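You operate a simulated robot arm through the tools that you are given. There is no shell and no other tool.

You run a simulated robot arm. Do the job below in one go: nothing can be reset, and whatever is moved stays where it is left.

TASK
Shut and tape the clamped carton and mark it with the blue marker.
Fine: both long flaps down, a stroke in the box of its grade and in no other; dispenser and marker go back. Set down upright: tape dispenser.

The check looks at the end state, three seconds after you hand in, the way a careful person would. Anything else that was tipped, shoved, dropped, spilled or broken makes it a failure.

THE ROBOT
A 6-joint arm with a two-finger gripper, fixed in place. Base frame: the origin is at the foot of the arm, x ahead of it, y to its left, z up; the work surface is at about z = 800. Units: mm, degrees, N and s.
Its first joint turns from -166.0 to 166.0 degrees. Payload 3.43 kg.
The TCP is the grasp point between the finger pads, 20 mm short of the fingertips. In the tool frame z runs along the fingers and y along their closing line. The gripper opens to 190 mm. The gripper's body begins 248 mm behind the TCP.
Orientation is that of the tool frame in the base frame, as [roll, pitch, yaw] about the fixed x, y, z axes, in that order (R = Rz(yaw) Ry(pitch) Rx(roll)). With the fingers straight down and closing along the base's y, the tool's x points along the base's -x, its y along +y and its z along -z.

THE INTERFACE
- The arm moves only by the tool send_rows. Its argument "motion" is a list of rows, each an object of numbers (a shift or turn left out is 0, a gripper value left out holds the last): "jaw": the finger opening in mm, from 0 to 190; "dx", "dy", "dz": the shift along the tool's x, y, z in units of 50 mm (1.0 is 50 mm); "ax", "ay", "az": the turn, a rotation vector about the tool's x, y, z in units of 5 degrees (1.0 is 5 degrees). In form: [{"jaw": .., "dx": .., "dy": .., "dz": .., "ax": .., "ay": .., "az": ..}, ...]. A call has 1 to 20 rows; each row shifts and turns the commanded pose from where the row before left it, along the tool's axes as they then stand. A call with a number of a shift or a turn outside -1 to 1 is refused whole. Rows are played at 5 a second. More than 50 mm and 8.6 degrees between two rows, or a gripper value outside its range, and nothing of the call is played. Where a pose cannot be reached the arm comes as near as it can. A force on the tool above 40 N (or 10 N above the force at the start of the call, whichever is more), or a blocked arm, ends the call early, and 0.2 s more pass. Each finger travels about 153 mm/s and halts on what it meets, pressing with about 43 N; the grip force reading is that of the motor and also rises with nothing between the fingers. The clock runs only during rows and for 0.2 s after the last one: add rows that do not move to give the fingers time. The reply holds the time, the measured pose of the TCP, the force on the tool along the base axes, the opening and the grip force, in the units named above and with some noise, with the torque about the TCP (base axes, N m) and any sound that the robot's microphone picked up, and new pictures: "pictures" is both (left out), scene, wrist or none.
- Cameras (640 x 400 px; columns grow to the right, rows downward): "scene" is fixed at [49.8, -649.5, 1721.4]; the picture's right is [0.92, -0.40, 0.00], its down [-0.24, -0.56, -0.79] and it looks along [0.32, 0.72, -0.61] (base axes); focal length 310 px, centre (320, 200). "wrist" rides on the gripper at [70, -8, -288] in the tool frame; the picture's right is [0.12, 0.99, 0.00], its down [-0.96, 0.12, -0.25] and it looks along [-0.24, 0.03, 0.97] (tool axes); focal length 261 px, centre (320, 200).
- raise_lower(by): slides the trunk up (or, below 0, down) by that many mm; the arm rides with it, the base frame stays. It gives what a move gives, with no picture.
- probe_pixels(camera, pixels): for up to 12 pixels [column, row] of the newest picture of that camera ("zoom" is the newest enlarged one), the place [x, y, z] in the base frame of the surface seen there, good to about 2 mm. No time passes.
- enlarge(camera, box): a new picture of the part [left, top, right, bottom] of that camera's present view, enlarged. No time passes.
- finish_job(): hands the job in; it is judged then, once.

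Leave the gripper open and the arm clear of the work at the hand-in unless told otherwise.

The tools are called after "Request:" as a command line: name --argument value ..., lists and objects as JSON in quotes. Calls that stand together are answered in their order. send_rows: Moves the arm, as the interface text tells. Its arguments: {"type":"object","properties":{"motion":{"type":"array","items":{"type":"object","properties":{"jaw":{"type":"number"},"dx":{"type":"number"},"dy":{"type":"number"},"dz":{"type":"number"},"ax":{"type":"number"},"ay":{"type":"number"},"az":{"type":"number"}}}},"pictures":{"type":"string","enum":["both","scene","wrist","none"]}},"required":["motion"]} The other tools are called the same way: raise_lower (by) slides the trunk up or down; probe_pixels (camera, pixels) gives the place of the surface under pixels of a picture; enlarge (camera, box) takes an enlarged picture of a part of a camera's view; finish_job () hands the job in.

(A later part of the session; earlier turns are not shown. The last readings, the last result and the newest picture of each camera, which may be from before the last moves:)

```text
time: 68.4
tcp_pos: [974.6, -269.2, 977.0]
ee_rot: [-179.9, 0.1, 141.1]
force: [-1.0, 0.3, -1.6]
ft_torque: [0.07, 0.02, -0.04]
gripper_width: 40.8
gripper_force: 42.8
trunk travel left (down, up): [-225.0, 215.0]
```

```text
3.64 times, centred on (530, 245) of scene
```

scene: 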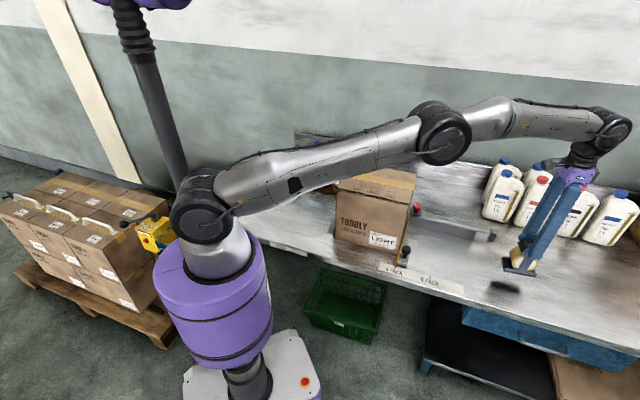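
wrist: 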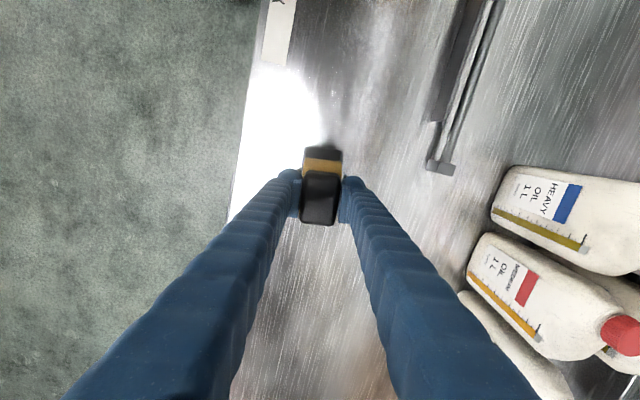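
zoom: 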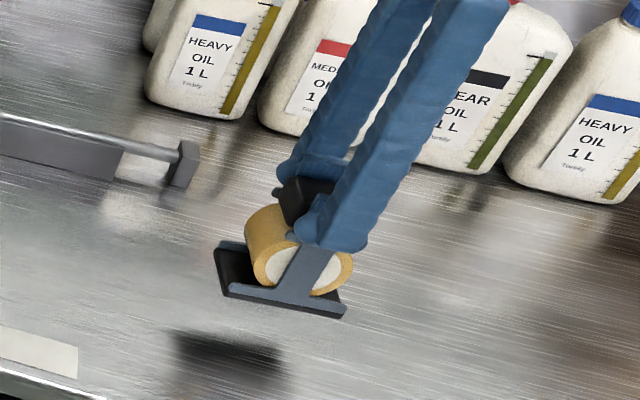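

It's 57 mm above its place. I'll correct about 4 mm sideways, lower, and creep to contact.

Request:
send_rows --motion '[{"dy": 0.08, "dx": -0.02}, {"dz": 0.4}, {"dz": 0.4}, {"dz": 0.24}, {"dz": 0.04}, {"dz": 0.04}, {}]' --pictures "none"

```text
time: 70.0
tcp_pos: [979.7, -266.2, 919.1]
ee_rot: [180.0, 0.0, 141.0]
force: [0.2, -0.2, -1.6]
ft_torque: [-0.08, -0.13, 0.0]
gripper_width: 41.0
gripper_force: 43.3
trunk travel left (down, up): [-225.0, 215.0]
```

Not in contact yet. I'll lower 1 mm at a time.

Request:
send_rows --motion '[{"dz": 0.02}, {"dz": 0.02}, {}]' --pictures "scene"

Request:
enlarge --camera "scene" --box '[470, 210, 590, 300]'

```text
time: 70.8
tcp_pos: [979.8, -265.9, 919.0]
ee_rot: [-180.0, 0.1, 141.0]
force: [1.4, 0.9, 9.9]
ft_torque: [-0.33, -0.55, 0.08]
gripper_width: 40.8
gripper_force: 43.3
trunk travel left (down, up): [-225.0, 215.0]
```

scene: 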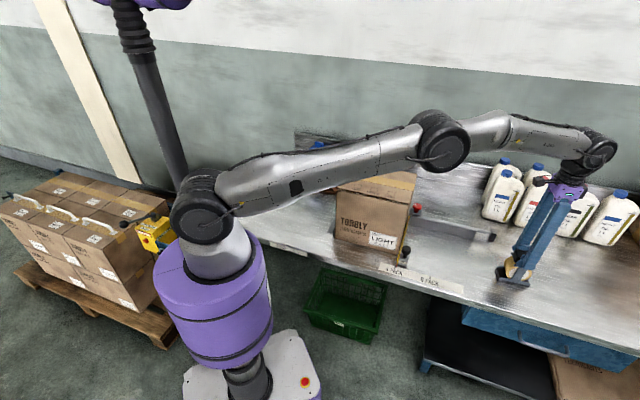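

```text
4.44 times, centred on (530, 255) of scene
```

zoom: 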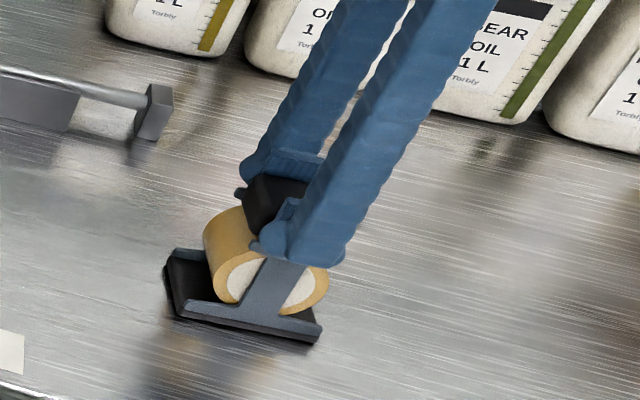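

The base is in contact at about 10 N, slightly unevenly. I'll press 1 mm more so it seats flat, open, and rise.

Request:
send_rows --motion '[{"dz": 0.02}, {}, {"jaw": 60}, {"jaw": 90}, {}, {}]' --pictures "scene"

Request:
enlarge --camera "scene" --box '[470, 210, 590, 300]'

```text
time: 72.2
tcp_pos: [980.0, -266.0, 917.0]
ee_rot: [180.0, -0.1, 141.1]
force: [-0.5, -0.2, -0.1]
ft_torque: [-0.01, 0.02, -0.02]
gripper_width: 90.1
gripper_force: 0.0
trunk travel left (down, up): [-225.0, 215.0]
```

scene: 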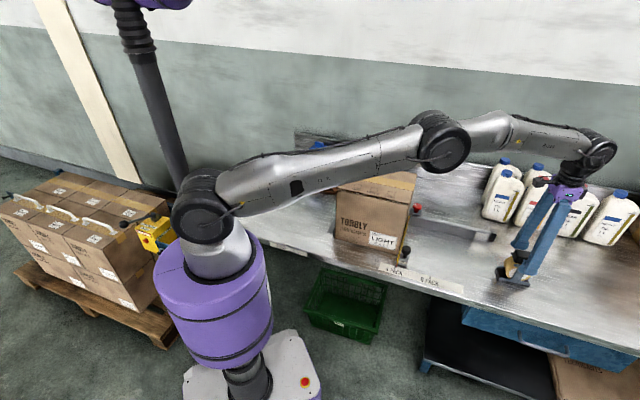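

```text
4.44 times, centred on (530, 255) of scene
```

zoom: 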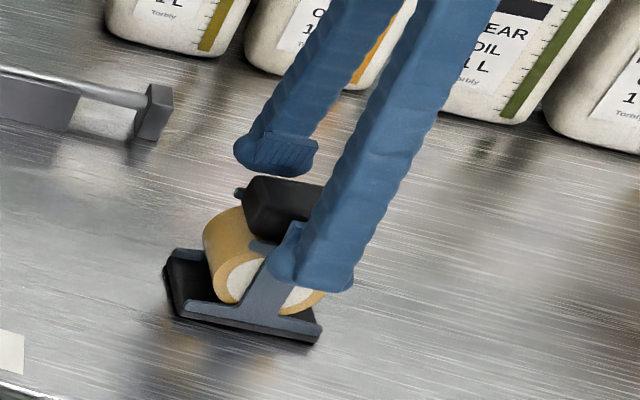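

The dispenser stands upright at its place. I'll lift straight up, retreat inward and check it from above.

Request:
send_rows --motion '[{"dz": -0.5}, {"dz": -0.8}, {"dx": 0.572, "dy": -0.247, "dz": -0.6}, {"dx": 0.572, "dy": -0.247, "dz": -0.6}, {"dx": 0.572, "dy": -0.247, "dz": -0.6}, {"dx": 0.572, "dy": -0.247, "dz": -0.6}, {"dx": 0.572, "dy": -0.247, "dz": -0.6}, {"dz": -0.8}, {"dz": -0.8}, {"dz": -0.8}, {"dz": -0.8}, {"dz": -0.8}, {}]'

Request:
enlarge --camera "scene" --box '[470, 230, 570, 310]'

Request:
enlarge --camera "scene" --box '[300, 140, 360, 200]'

Request:
probe_pixels --camera "zoom" --pixels '[[165, 170], [165, 215], [165, 255], [165, 285], [260, 240], [355, 270]]'

```text
time: 75.0
tcp_pos: [829.4, -223.1, 1332.4]
ee_rot: [180.0, -0.1, 141.1]
force: [-0.6, -1.2, -0.2]
ft_torque: [-0.03, -0.01, 0.04]
gripper_width: 90.1
gripper_force: 0.1
trunk travel left (down, up): [-225.0, 215.0]
```

scene: 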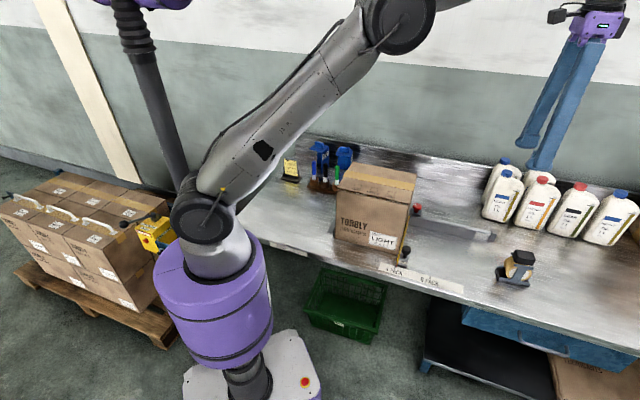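
wrist: 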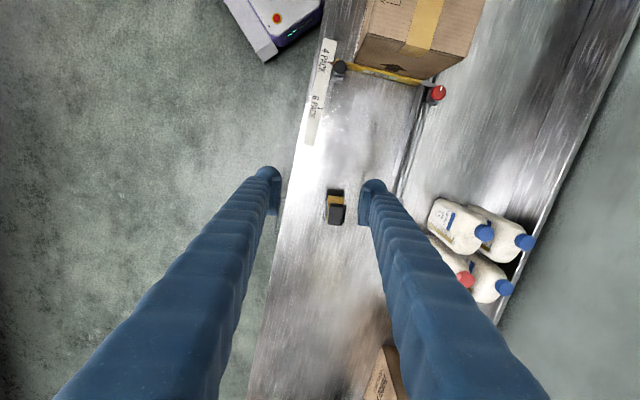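

```text
5.00 times, centred on (520, 270) of scene
```

zoom: 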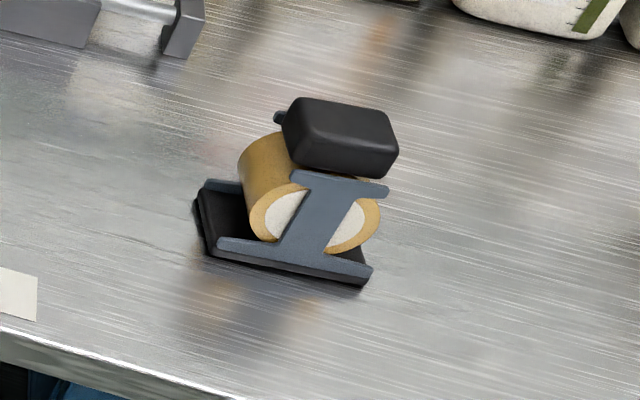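

```text
6.67 times, centred on (330, 170) of scene
```

zoom: 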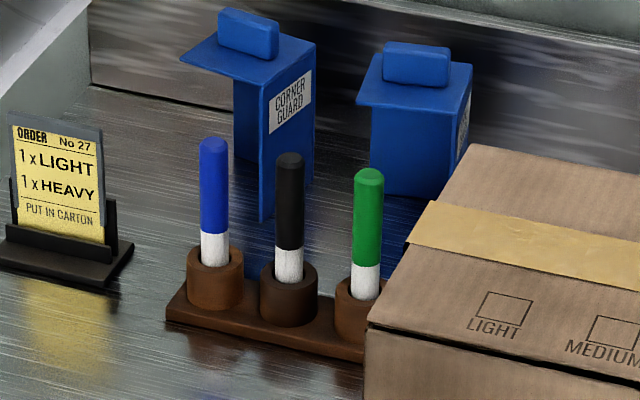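

```text
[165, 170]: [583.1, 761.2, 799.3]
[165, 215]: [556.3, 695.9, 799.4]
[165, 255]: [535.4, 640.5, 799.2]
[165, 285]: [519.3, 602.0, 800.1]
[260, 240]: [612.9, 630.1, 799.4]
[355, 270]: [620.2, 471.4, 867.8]
```

The dispenser is back within about 2 mm of its original spot. Now I'll probe the blue marker in this zoom: top at (213,143), white band at (213,250), cup at (215,280).

Request:
probe_pixels --camera "zoom" --pixels '[[213, 142], [213, 160], [213, 190], [213, 225], [213, 245], [213, 262], [215, 290], [290, 156], [290, 265], [369, 172], [180, 300], [330, 340]]'

```text
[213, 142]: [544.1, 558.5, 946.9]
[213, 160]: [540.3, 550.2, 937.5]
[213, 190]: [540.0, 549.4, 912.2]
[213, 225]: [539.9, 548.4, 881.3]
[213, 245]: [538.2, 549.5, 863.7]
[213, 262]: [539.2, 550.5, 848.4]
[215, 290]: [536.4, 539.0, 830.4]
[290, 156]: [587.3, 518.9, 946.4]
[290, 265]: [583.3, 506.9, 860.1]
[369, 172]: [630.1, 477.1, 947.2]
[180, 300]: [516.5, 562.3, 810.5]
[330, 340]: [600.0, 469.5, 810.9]
```

The blue marker axis is near (543,557), top z≈947, with its cup rim at z≈848. The black one is 59 mm away along the row. I'll check that the guards behind leave room for a finger.

Request:
probe_pixels --camera "zoom" --pixels '[[262, 215], [262, 150], [185, 55], [260, 75], [300, 40], [245, 30], [235, 110], [310, 170], [360, 100], [375, 180], [105, 260], [70, 290]]'

```text
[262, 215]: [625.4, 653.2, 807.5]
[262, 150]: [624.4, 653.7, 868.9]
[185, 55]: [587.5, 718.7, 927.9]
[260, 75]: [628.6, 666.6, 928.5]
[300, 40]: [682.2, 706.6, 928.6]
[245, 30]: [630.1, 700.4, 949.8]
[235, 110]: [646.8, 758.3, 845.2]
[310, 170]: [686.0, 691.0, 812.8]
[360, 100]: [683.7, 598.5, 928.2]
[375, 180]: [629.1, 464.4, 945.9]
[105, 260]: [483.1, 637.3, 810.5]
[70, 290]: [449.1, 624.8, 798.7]
```

There's plenty of room (guards over 120 mm away). I'll fly to above the blue marker at z≈1330.

Request:
send_rows --motion '[{"dx": 0.8387, "dy": 0.5012, "jaw": 70}, {"dx": 0.8387, "dy": 0.5012}, {"dx": 0.8387, "dy": 0.5012}, {"dx": 0.8387, "dy": 0.5012}, {"dx": 0.8387, "dy": 0.5012}, {"dx": 0.8387, "dy": 0.5012}, {"dx": 0.8387, "dy": 0.5012}, {"dx": 0.8387, "dy": 0.5012}, {"dx": 0.8387, "dy": 0.5012}, {"dx": 0.8387, "dy": 0.5012}, {"dx": 0.8387, "dy": 0.5012}, {"dx": 0.8387, "dy": 0.5012}, {"dx": 0.8387, "dy": 0.5012}, {"dx": 0.8387, "dy": 0.5012}, {"dx": 0.8387, "dy": 0.5012}, {"dx": 0.8387, "dy": 0.5012}, {"dx": 0.8387, "dy": 0.5012}, {}]' --pictures "none"

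Request:
send_rows --motion '[{"dz": 0.9}, {"dz": 0.9}, {"dz": 0.9}, {"dz": 0.9}, {"dz": 0.9}, {"dz": 0.9}, {"dz": 0.9}, {}]'

Request:
enlarge --camera "wrist" --box '[240, 120, 400, 240]'

```text
time: 78.8
tcp_pos: [544.5, 557.7, 1329.8]
ee_rot: [-179.9, 0.0, 141.1]
force: [-0.2, 0.1, -0.3]
ft_torque: [-0.1, -0.02, 0.0]
gripper_width: 70.1
gripper_force: 0.0
trunk travel left (down, up): [-225.0, 215.0]
```

```text
time: 80.6
tcp_pos: [545.9, 556.9, 1015.8]
ee_rot: [180.0, 0.0, 141.0]
force: [0.5, -0.3, 0.0]
ft_torque: [-0.05, 0.0, 0.02]
gripper_width: 69.7
gripper_force: 0.1
trunk travel left (down, up): [-225.0, 215.0]
```

scene: 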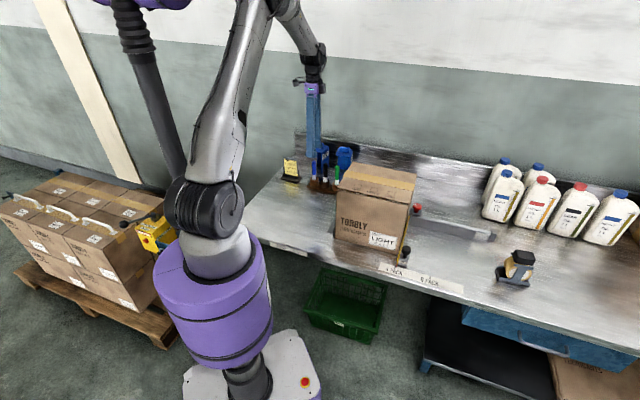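
wrist: 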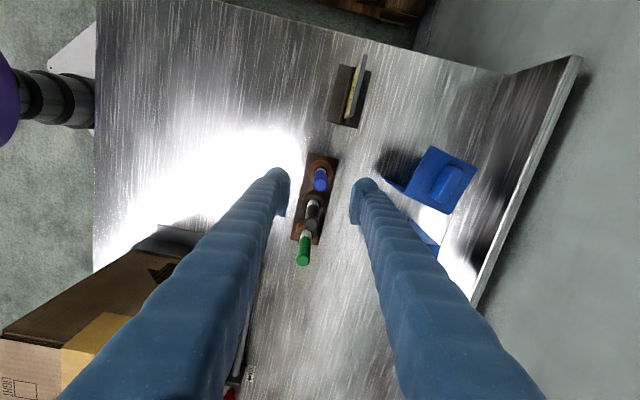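

```text
3.33 times, centred on (320, 180) of wrist
```

zoom: 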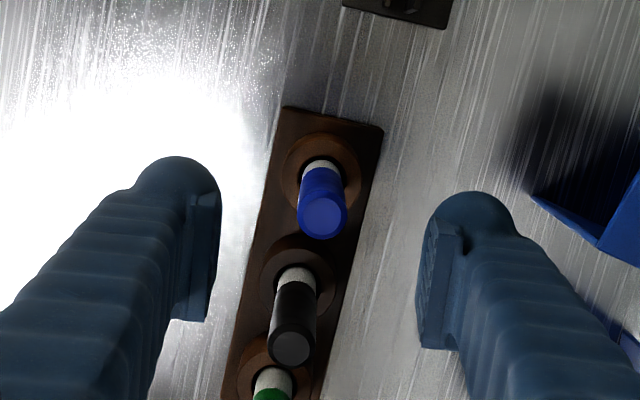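

The blue marker sits between my fingers at zoom (323,215). I'll probe its top to centre.

Request:
probe_pixels --camera "zoom" --pixels '[[324, 215], [324, 203], [324, 228], [312, 215], [336, 215], [291, 347], [300, 170], [320, 165]]'

```text
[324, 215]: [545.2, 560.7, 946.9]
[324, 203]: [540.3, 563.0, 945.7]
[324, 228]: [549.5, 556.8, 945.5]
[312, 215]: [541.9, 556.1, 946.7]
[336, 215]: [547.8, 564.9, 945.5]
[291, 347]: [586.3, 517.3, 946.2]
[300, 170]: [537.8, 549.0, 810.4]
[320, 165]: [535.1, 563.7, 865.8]
```

I'll centre by 3 mm, descend to TCP z≈908, and close gently on the marker.

Request:
send_rows --motion '[{"dx": 0.054, "dy": 0.038}, {"dz": 0.72}, {"dz": 0.72}, {"dz": 0.72}, {}, {"jaw": 40}, {"jaw": 25}, {"jaw": 10}, {}, {}]'

Request:
enlarge --camera "wrist" --box '[240, 120, 400, 240]'

Request:
enlarge --camera "scene" --box '[290, 130, 360, 200]'

```text
time: 82.8
tcp_pos: [542.7, 559.8, 909.5]
ee_rot: [180.0, 0.1, 140.9]
force: [-1.1, 1.0, 0.8]
ft_torque: [0.02, -0.04, -0.02]
gripper_width: 16.5
gripper_force: 42.9
trunk travel left (down, up): [-225.0, 215.0]
```

scene: 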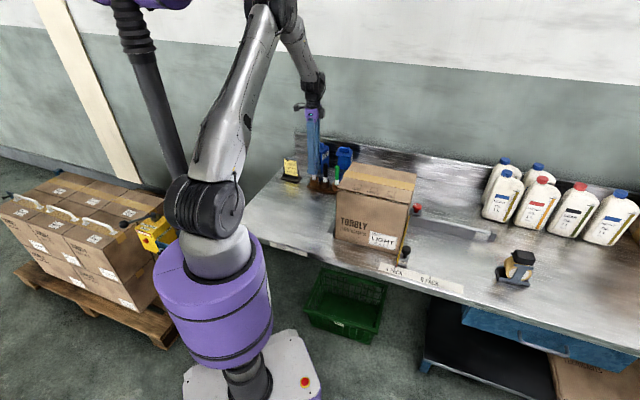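
wrist: 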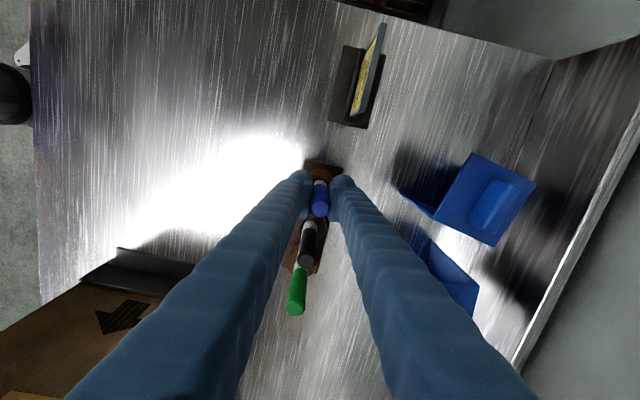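

```text
3.33 times, centred on (320, 180) of wrist
```

zoom: 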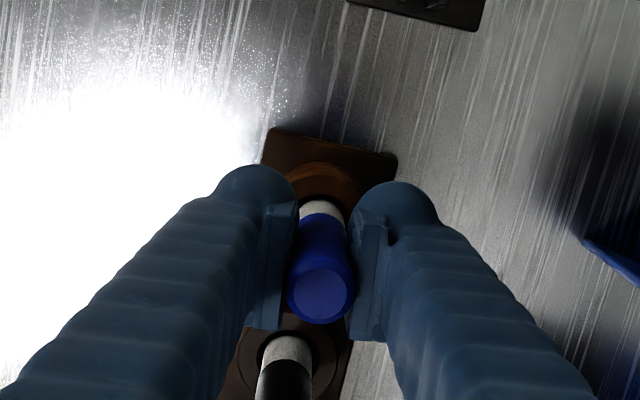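

```text
5.71 times, centred on (325, 165) of scene
```

zoom: 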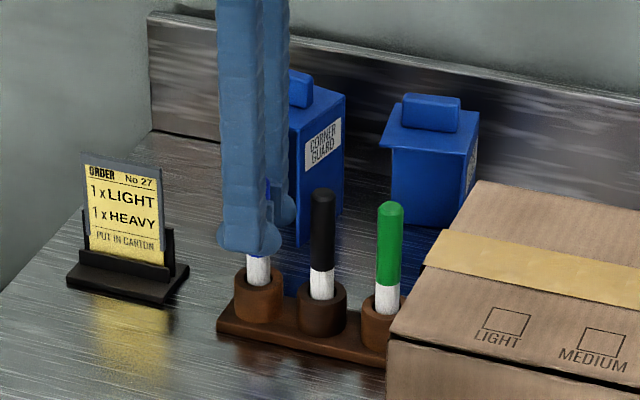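

The marker is gripped at 16.5 mm. I'll lift straight up slowly out of the cup; the home pose is (542.7, 559.8, 909.5).

Request:
send_rows --motion '[{"dz": -0.1}, {"dz": -0.1}, {"dz": -0.2}, {"dz": -0.2}, {"dz": -0.3}, {"dz": -0.3}, {"dz": -0.3}, {"dz": -0.5}, {"dz": -0.6}, {}]'

Request:
enlarge --camera "scene" --box '[290, 110, 360, 200]'

```text
time: 85.0
tcp_pos: [544.3, 558.3, 1039.1]
ee_rot: [-180.0, 0.0, 141.0]
force: [-0.5, -0.8, 0.2]
ft_torque: [0.07, 0.03, -0.02]
gripper_width: 16.2
gripper_force: 42.9
trunk travel left (down, up): [-225.0, 215.0]
```

scene: 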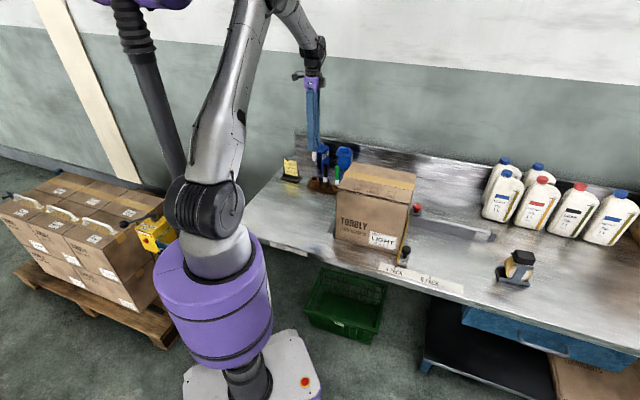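
wrist: 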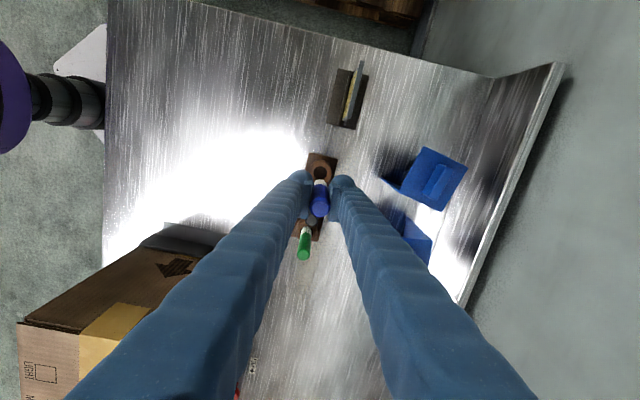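

```text
4.44 times, centred on (325, 155) of scene
```

zoom: 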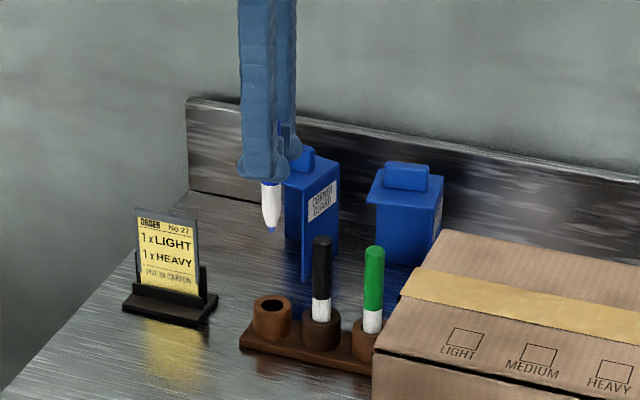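

The marker is out, nib down at zoom (272,231). I'll probe the nib to learn its offset from the TCP.

Request:
enlarge --camera "scene" --box '[340, 140, 380, 170]'

Request:
enlarge --camera "scene" --box '[336, 140, 364, 168]'

Request:
enlarge --camera "scene" --box '[305, 145, 333, 165]'

```text
13.33 times, centred on (360, 155) of scene
```

zoom: 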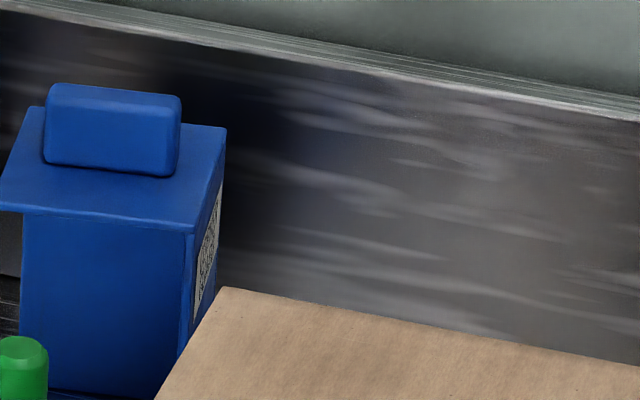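

```text
14.29 times, centred on (350, 154) of scene
```

zoom: 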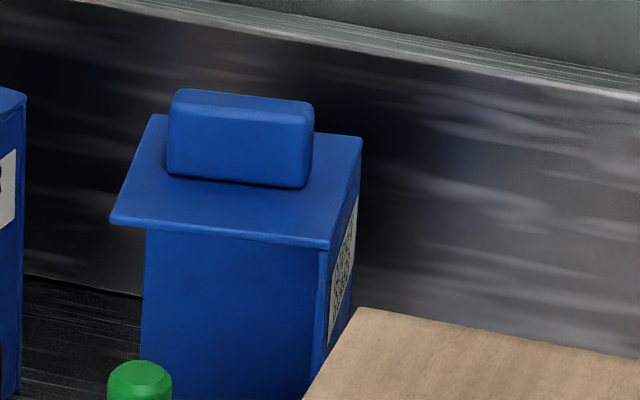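

```text
16.00 times, centred on (319, 155) of scene
```

zoom: 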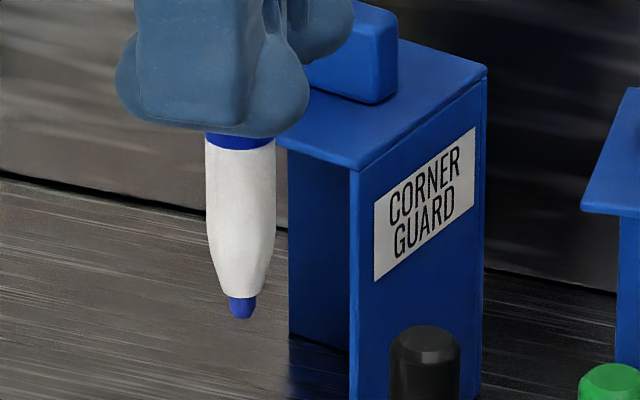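

Request:
probe_pixels --camera "zoom" --pixels '[[241, 317], [241, 308], [240, 270], [240, 200], [240, 160]]'

```text
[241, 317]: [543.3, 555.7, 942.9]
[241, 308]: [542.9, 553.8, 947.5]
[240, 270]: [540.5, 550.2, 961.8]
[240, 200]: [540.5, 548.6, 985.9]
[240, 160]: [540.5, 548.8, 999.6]
```

The nib is 96.6 mm straight below the TCP. I'll raise it and carry it to above the LIGHT box (549,149) at TCP z≈1250.

Request:
send_rows --motion '[{"dz": -0.85}, {"dz": -0.85}, {"dz": -0.85}, {"dz": -0.85}, {"dz": -0.85}, {"dx": -0.58, "dy": -0.699}, {"dx": -0.58, "dy": -0.699}, {"dx": -0.58, "dy": -0.699}, {"dx": -0.58, "dy": -0.699}, {"dx": -0.58, "dy": -0.699}, {"dx": -0.58, "dy": -0.699}, {"dx": -0.58, "dy": -0.699}, {"dx": -0.58, "dy": -0.699}, {"dx": -0.58, "dy": -0.699}, {}]'

Request:
enlarge --camera "scene" --box '[335, 150, 415, 210]'

Request:
enlarge --camera "wrist" --box '[240, 120, 400, 240]'

```text
time: 88.2
tcp_pos: [550.4, 148.8, 1250.8]
ee_rot: [-179.9, -0.1, 141.0]
force: [0.6, -0.2, -0.2]
ft_torque: [0.12, 0.01, -0.01]
gripper_width: 17.8
gripper_force: 43.1
trunk travel left (down, up): [-225.0, 215.0]
```

scene: 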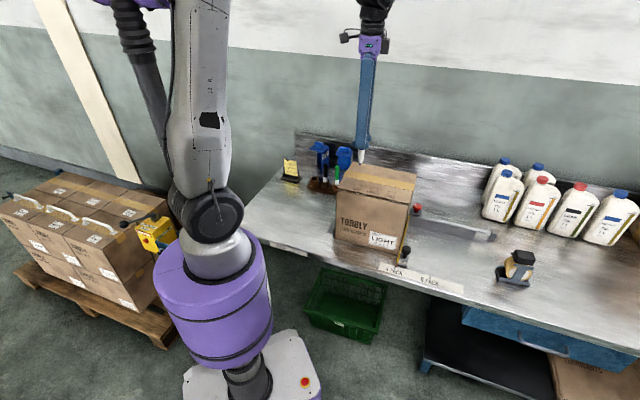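
wrist: 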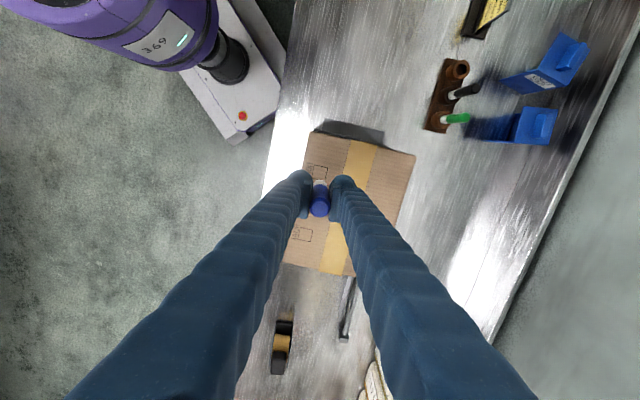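

```text
6.67 times, centred on (375, 180) of scene
```

zoom: 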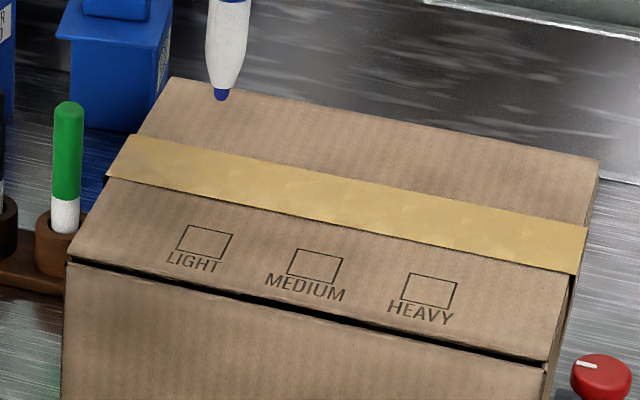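

```text
3.33 times, centred on (320, 180) of wrist
```

zoom: 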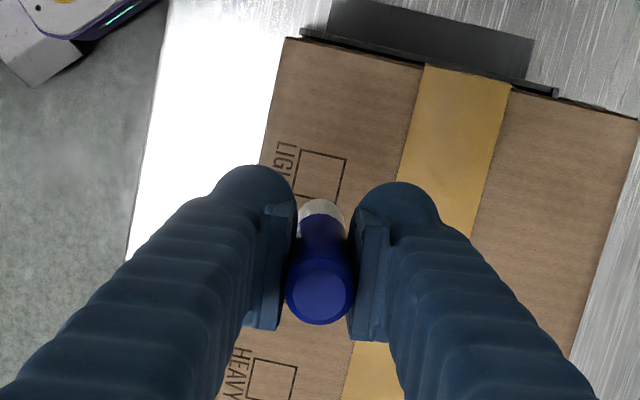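

I'll re-zoom the LIGHT box and nib in the scene camera and probe the box corners again, since taping could have shifted it slightly.

Request:
enlarge --camera "scene" --box '[350, 155, 382, 195]'

```text
10.00 times, centred on (366, 175) of scene
```

zoom: 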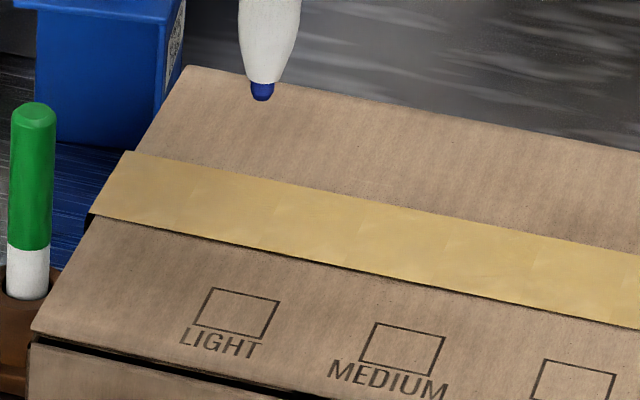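

Request:
probe_pixels --camera "zoom" --pixels '[[212, 288], [278, 299], [264, 338], [195, 324], [237, 312], [245, 293], [230, 331], [204, 306], [271, 318], [262, 99], [262, 90], [237, 308]]'

```text
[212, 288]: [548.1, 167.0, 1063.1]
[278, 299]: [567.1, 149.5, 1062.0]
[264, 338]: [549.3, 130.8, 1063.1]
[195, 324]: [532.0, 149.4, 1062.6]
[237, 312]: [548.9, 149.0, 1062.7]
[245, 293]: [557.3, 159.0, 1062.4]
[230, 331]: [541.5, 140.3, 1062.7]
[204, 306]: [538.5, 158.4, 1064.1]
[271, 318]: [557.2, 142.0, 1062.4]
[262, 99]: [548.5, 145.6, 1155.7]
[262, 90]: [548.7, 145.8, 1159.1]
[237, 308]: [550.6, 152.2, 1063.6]
```

The box centre is (549,149,1062.7), about 26 mm square. The nib axis is about (549.5,148.2). I'll shift to 7 mm left of centre along the seam direction and lower to about 3 mm above the surface.

Request:
send_rows --motion '[{"dx": 0.161, "dy": 0.024}, {"dz": 0.6}, {"dz": 0.6}, {"dz": 0.4}, {"dz": 0.14}, {}]'

Request:
enlarge --camera "scene" --box '[350, 160, 382, 200]'

```text
time: 89.6
tcp_pos: [543.7, 157.0, 1164.6]
ee_rot: [-180.0, 0.0, 141.0]
force: [-0.8, 0.1, 0.1]
ft_torque: [-0.03, -0.06, 0.02]
gripper_width: 17.9
gripper_force: 42.8
trunk travel left (down, up): [-225.0, 215.0]
```

scene: 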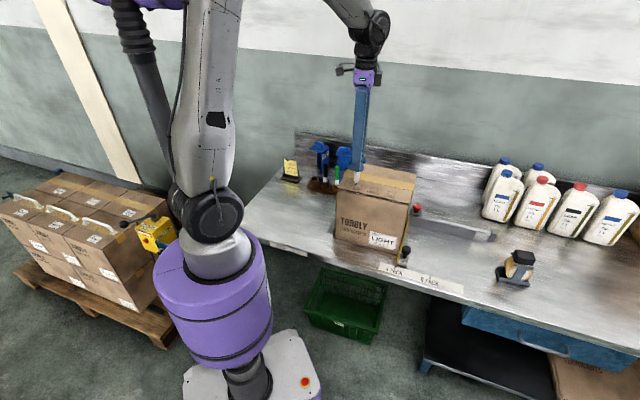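
wrist: 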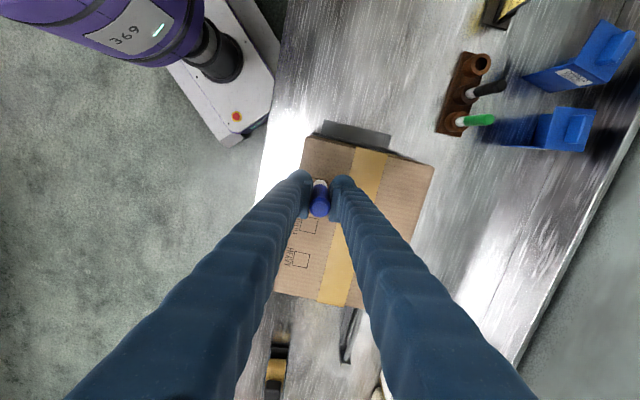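

```text
10.00 times, centred on (366, 180) of scene
```

zoom: 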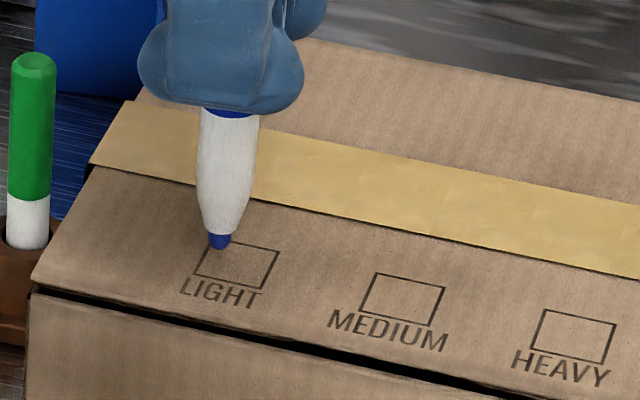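

The nib is above the left part of the LIGHT box at zoom (219,247). I'll creep down in 1 mm steps.

Request:
send_rows --motion '[{"dz": 0.04}, {"dz": 0.02}, {"dz": 0.02}, {}]' --pictures "scene"

Request:
enlarge --camera "scene" --box '[350, 160, 382, 200]'

```text
time: 90.6
tcp_pos: [543.5, 157.4, 1159.8]
ee_rot: [-180.0, 0.0, 141.1]
force: [-0.4, 0.7, -0.1]
ft_torque: [-0.01, 0.01, 0.02]
gripper_width: 17.9
gripper_force: 43.1
trunk travel left (down, up): [-225.0, 215.0]
```

scene: 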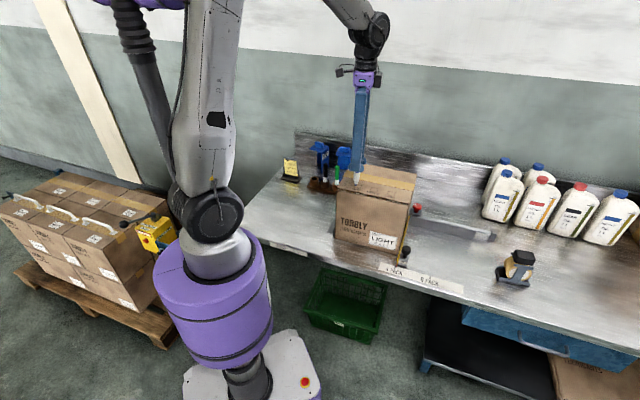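

```text
10.00 times, centred on (366, 180) of scene
```

zoom: 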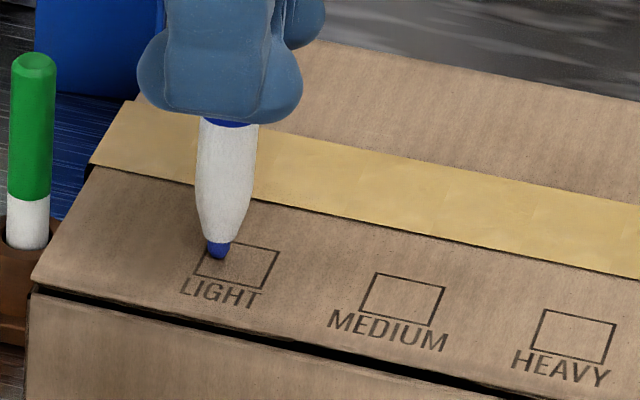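

The nib is about 1 to 2 mm above the paper. I'll nudge 1.5 mm right for margin, then lower 1 mm at a time.

Request:
send_rows --motion '[{"dx": -0.03, "dy": -0.003}, {"dz": 0.02}, {"dz": 0.02}, {}]' --pictures "scene"

Request:
enlarge --camera "scene" --box '[350, 160, 382, 200]'

```text
time: 91.6
tcp_pos: [544.3, 155.2, 1159.2]
ee_rot: [180.0, 0.0, 141.0]
force: [0.6, -0.9, 9.2]
ft_torque: [0.0, -0.05, 0.04]
gripper_width: 17.7
gripper_force: 43.1
trunk travel left (down, up): [-225.0, 215.0]
```

scene: 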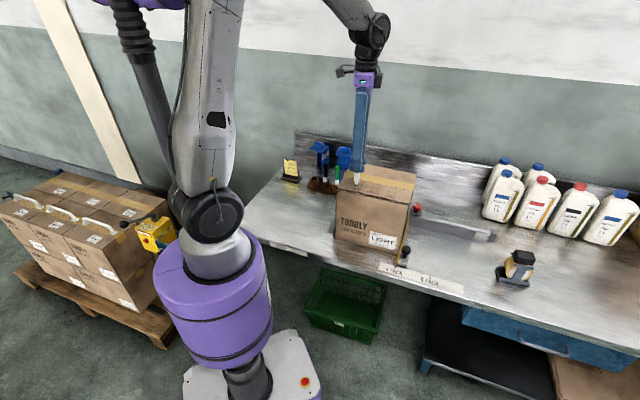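

```text
10.00 times, centred on (366, 180) of scene
```

zoom: 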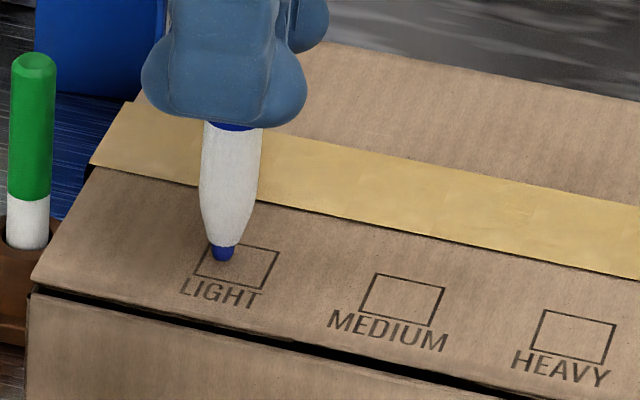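

The nib is touching at about 9 N, at zoom (223,261). I'll ease off 0.5 mm and draw a 13 mm stroke along the box's width.

Request:
send_rows --motion '[{"dz": -0.01}, {"dx": -0.04, "dy": -0.004}, {"dx": -0.04, "dy": -0.004}, {"dx": -0.04, "dy": -0.004}, {"dx": -0.04, "dy": -0.004}, {"dx": -0.05, "dy": -0.004}, {"dx": -0.05, "dy": -0.004}, {}]' --pictures "scene"

Request:
enlarge --camera "scene" --box '[350, 160, 382, 200]'

```text
time: 93.4
tcp_pos: [552.8, 145.7, 1157.7]
ee_rot: [-180.0, 0.0, 141.0]
force: [-1.0, 1.4, 5.1]
ft_torque: [0.08, 0.08, 0.0]
gripper_width: 17.5
gripper_force: 43.4
trunk travel left (down, up): [-225.0, 215.0]
```

scene: 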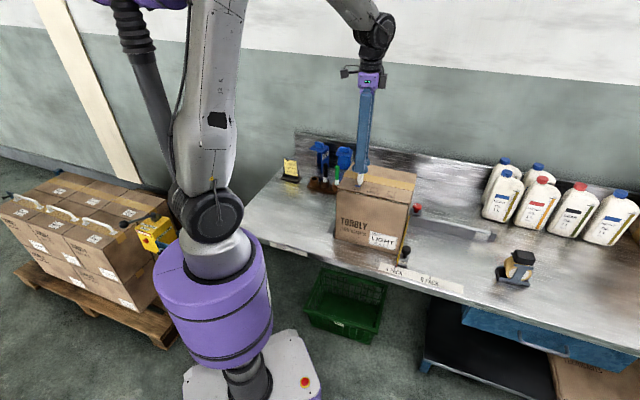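

```text
10.00 times, centred on (366, 180) of scene
```

zoom: 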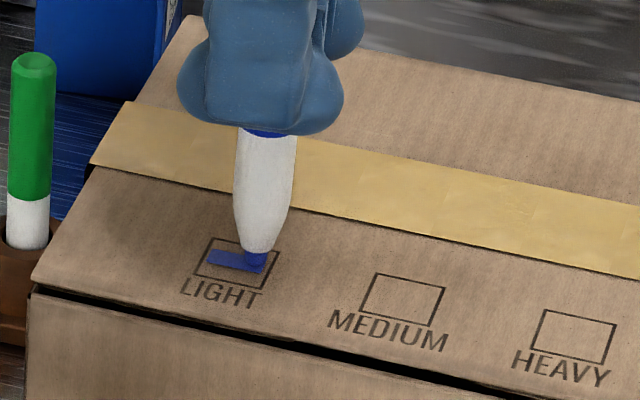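

A blue stroke is inside the LIGHT box. I'll lift straight off and inspect.

Request:
send_rows --motion '[{"dz": -0.3}, {"dz": -0.8}, {"dz": -0.9}, {"dz": -0.9}, {}]'

Request:
enlarge --camera "scene" --box '[354, 174, 378, 192]'

Request:
enlarge --camera "scene" --box '[334, 120, 390, 190]'

```text
time: 94.6
tcp_pos: [553.3, 146.7, 1302.9]
ee_rot: [-179.9, 0.0, 141.0]
force: [0.7, -0.1, -0.2]
ft_torque: [0.04, 0.02, 0.02]
gripper_width: 17.8
gripper_force: 42.7
trunk travel left (down, up): [-225.0, 215.0]
```

scene: 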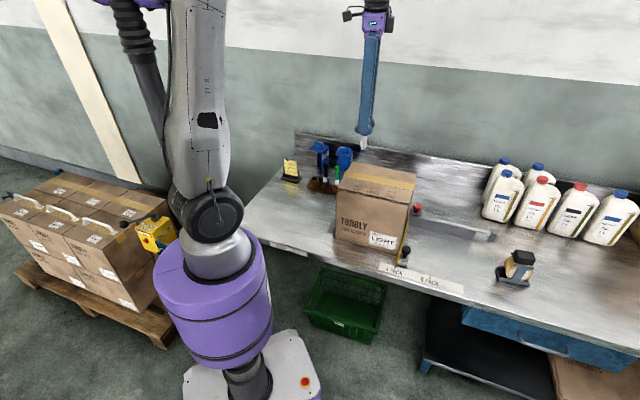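
wrist: 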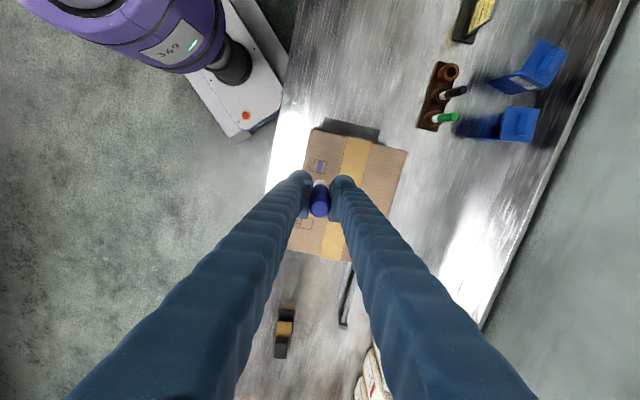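

```text
16.00 times, centred on (366, 183) of scene
```

zoom: 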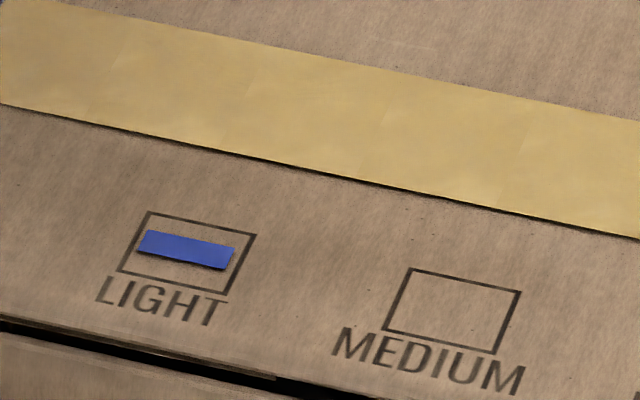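

```text
5.71 times, centred on (362, 155) of scene
```

zoom: 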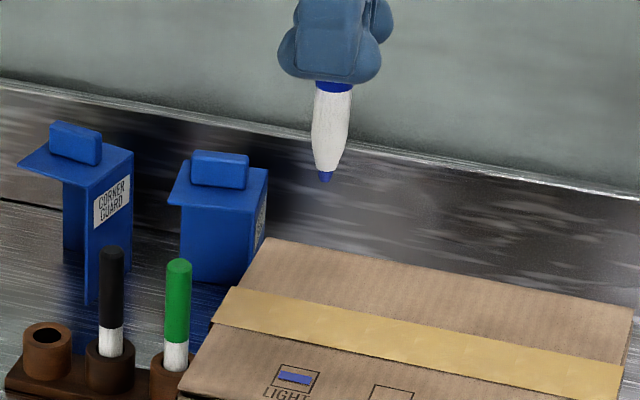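

The stroke is fully inside the LIGHT box and in no other. Now I'll carry the marker back above its empty cup.

Request:
send_rows --motion '[{"dx": 0.5916, "dy": 0.698}, {"dx": 0.5916, "dy": 0.698}, {"dx": 0.5916, "dy": 0.698}, {"dx": 0.5916, "dy": 0.698}, {"dx": 0.5916, "dy": 0.698}, {"dx": 0.5916, "dy": 0.698}, {"dx": 0.5916, "dy": 0.698}, {"dx": 0.5916, "dy": 0.698}, {"dx": 0.5916, "dy": 0.698}, {"dz": 0.87}, {"dz": 0.87}, {"dz": 0.87}, {"dz": 0.87}, {"dz": 0.87}, {"dz": 0.87}, {}]'

Request:
enlarge --camera "scene" --box '[305, 145, 345, 200]'

Request:
probe_pixels --camera "zoom" --pixels '[[320, 200]]'

```text
time: 98.0
tcp_pos: [546.1, 558.5, 1042.4]
ee_rot: [179.9, 0.1, 141.0]
force: [0.3, 0.8, -0.2]
ft_torque: [-0.08, 0.0, 0.0]
gripper_width: 17.9
gripper_force: 42.9
trunk travel left (down, up): [-225.0, 215.0]
```

scene: 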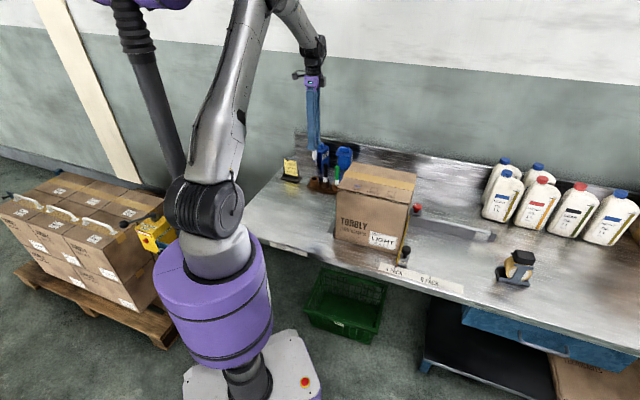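
wrist: 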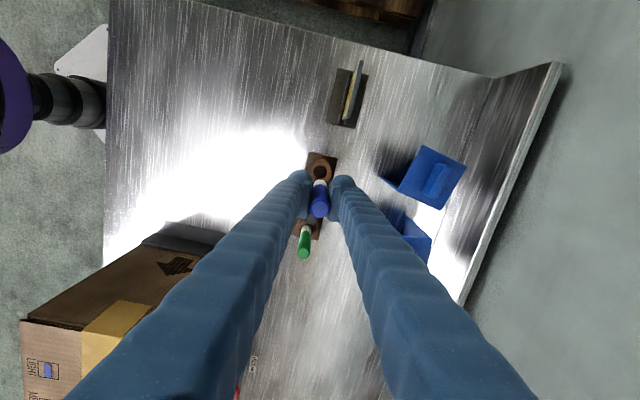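

```text
7.27 times, centred on (325, 172) of scene
```

zoom: 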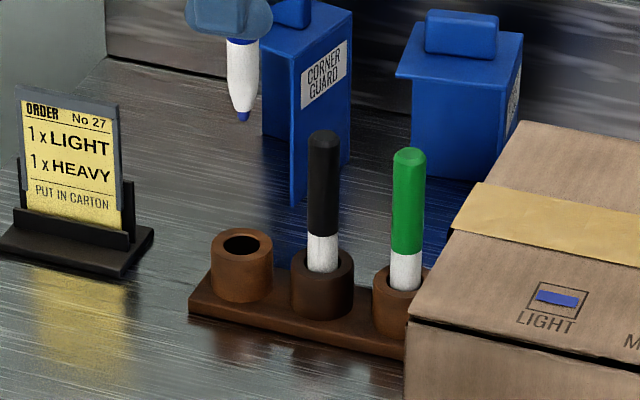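

```text
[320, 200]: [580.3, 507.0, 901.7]
```

I'll probe the nib at zoom (243,119) and the empty cup's rim to check they line up.

Request:
probe_pixels --camera "zoom" --pixels '[[243, 120], [243, 114], [243, 80], [216, 243], [268, 244], [241, 231], [241, 257], [220, 252], [264, 236], [222, 235], [262, 254], [328, 132]]'

Request:
enlarge --camera "wrist" --box '[280, 140, 360, 240]'

```text
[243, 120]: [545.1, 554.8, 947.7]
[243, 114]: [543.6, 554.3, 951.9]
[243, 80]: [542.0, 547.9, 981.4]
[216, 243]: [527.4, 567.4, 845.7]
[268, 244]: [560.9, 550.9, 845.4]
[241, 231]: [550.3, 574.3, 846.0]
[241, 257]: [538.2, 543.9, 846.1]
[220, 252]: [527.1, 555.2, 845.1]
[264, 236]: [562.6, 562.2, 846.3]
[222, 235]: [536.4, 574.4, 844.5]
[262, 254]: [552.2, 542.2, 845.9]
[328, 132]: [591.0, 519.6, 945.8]
```

```text
4.00 times, centred on (320, 190) of wrist
```

zoom: 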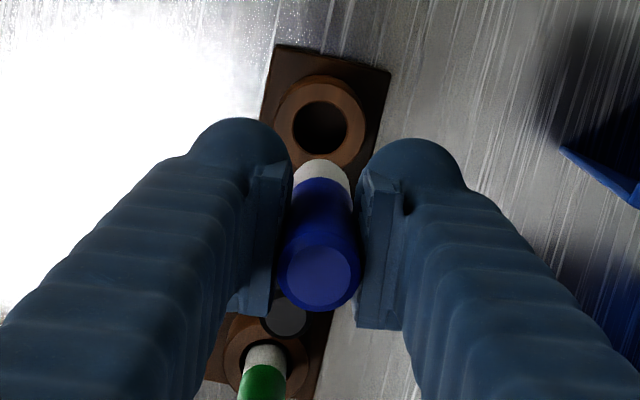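

The cup centre is (544.4,558.8), and the nib is within 1.5 mm of it. The hole is about 27 mm wide against 17 mm for the marker. I'll correct and lower in.

Request:
send_rows --motion '[{"dx": 0.03, "dy": -0.011}, {"dz": 0.5}, {"dz": 0.5}, {"dz": 0.5}, {"dz": 0.3}, {"dz": 0.3}, {"dz": 0.2}, {"dz": 0.1}, {"dz": 0.1}, {}]'

Request:
enlarge --camera "scene" --box '[305, 145, 345, 200]'

```text
time: 100.2
tcp_pos: [543.9, 559.6, 918.7]
ee_rot: [180.0, 0.0, 141.0]
force: [0.2, 0.5, -0.3]
ft_torque: [-0.04, -0.01, 0.06]
gripper_width: 17.9
gripper_force: 43.2
trunk travel left (down, up): [-225.0, 215.0]
```

scene: 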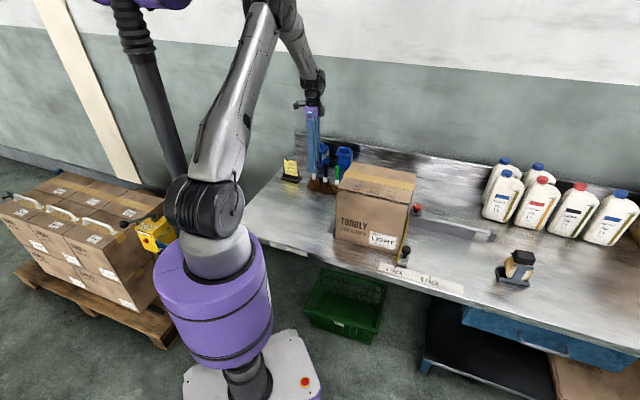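
wrist: 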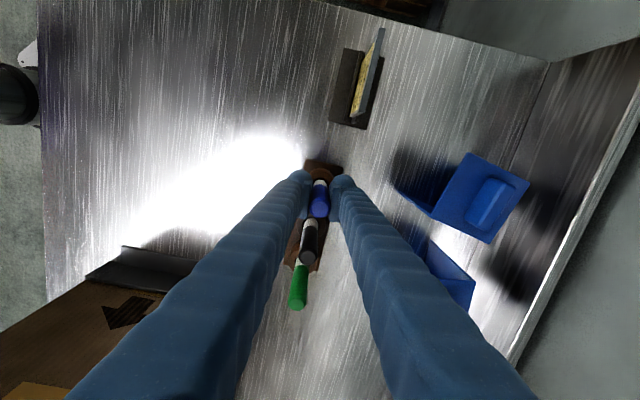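

```text
7.27 times, centred on (325, 172) of scene
```

zoom: 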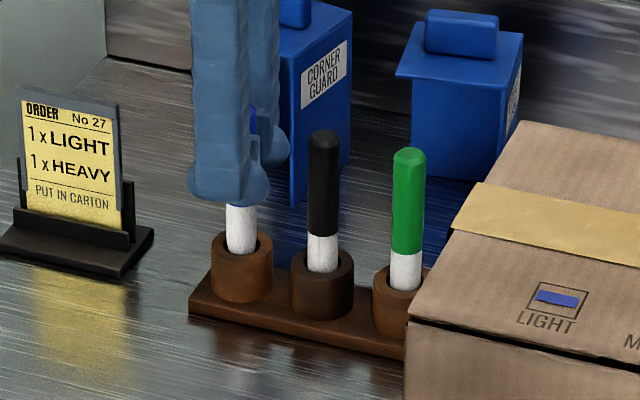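

The marker is entering the cup freely. I'll lower the last millimetres until it touches the floor.

Request:
send_rows --motion '[{"dz": 0.04}, {"dz": 0.04}, {"dz": 0.04}, {"dz": 0.02}, {}]' --pictures "none"

```text
time: 101.4
tcp_pos: [543.1, 559.2, 910.4]
ee_rot: [-179.9, 0.0, 141.1]
force: [-0.3, -0.2, 0.1]
ft_torque: [-0.02, -0.01, 0.02]
gripper_width: 18.0
gripper_force: 43.3
trunk travel left (down, up): [-225.0, 215.0]
```

No contact yet. I'll go 1 mm at a time for 2 mm.

Request:
send_rows --motion '[{"dz": 0.02}, {"dz": 0.02}, {}]' --pictures "none"

```text
time: 102.2
tcp_pos: [542.2, 558.4, 907.7]
ee_rot: [-179.9, -0.1, 141.0]
force: [0.4, -0.2, -0.3]
ft_torque: [-0.02, -0.02, -0.03]
gripper_width: 17.7
gripper_force: 42.7
trunk travel left (down, up): [-225.0, 215.0]
```

Request:
send_rows --motion '[{"dz": 0.02}, {"dz": 0.02}, {}]' --pictures "scene"

Request:
enlarge --camera "scene" --box '[305, 145, 345, 200]'

```text
time: 103.0
tcp_pos: [544.2, 558.9, 908.1]
ee_rot: [180.0, 0.0, 140.9]
force: [-0.1, -0.6, 12.1]
ft_torque: [-0.05, -0.02, -0.04]
gripper_width: 17.9
gripper_force: 42.6
trunk travel left (down, up): [-225.0, 215.0]
```

scene: 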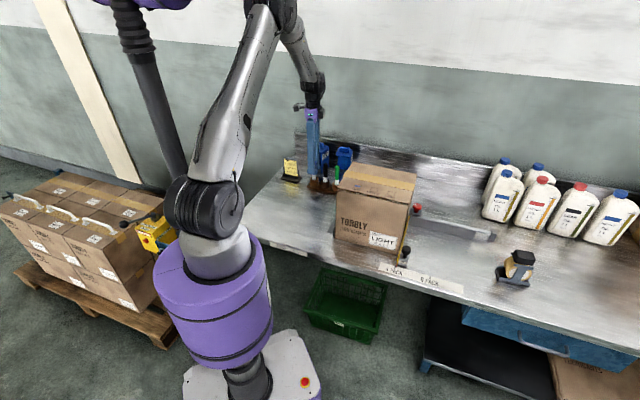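

```text
7.27 times, centred on (325, 172) of scene
```

zoom: 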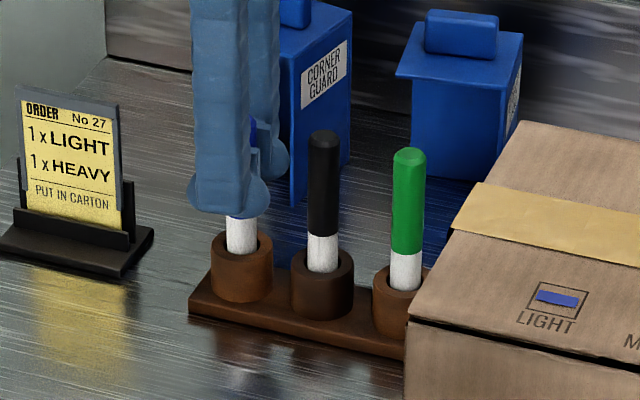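

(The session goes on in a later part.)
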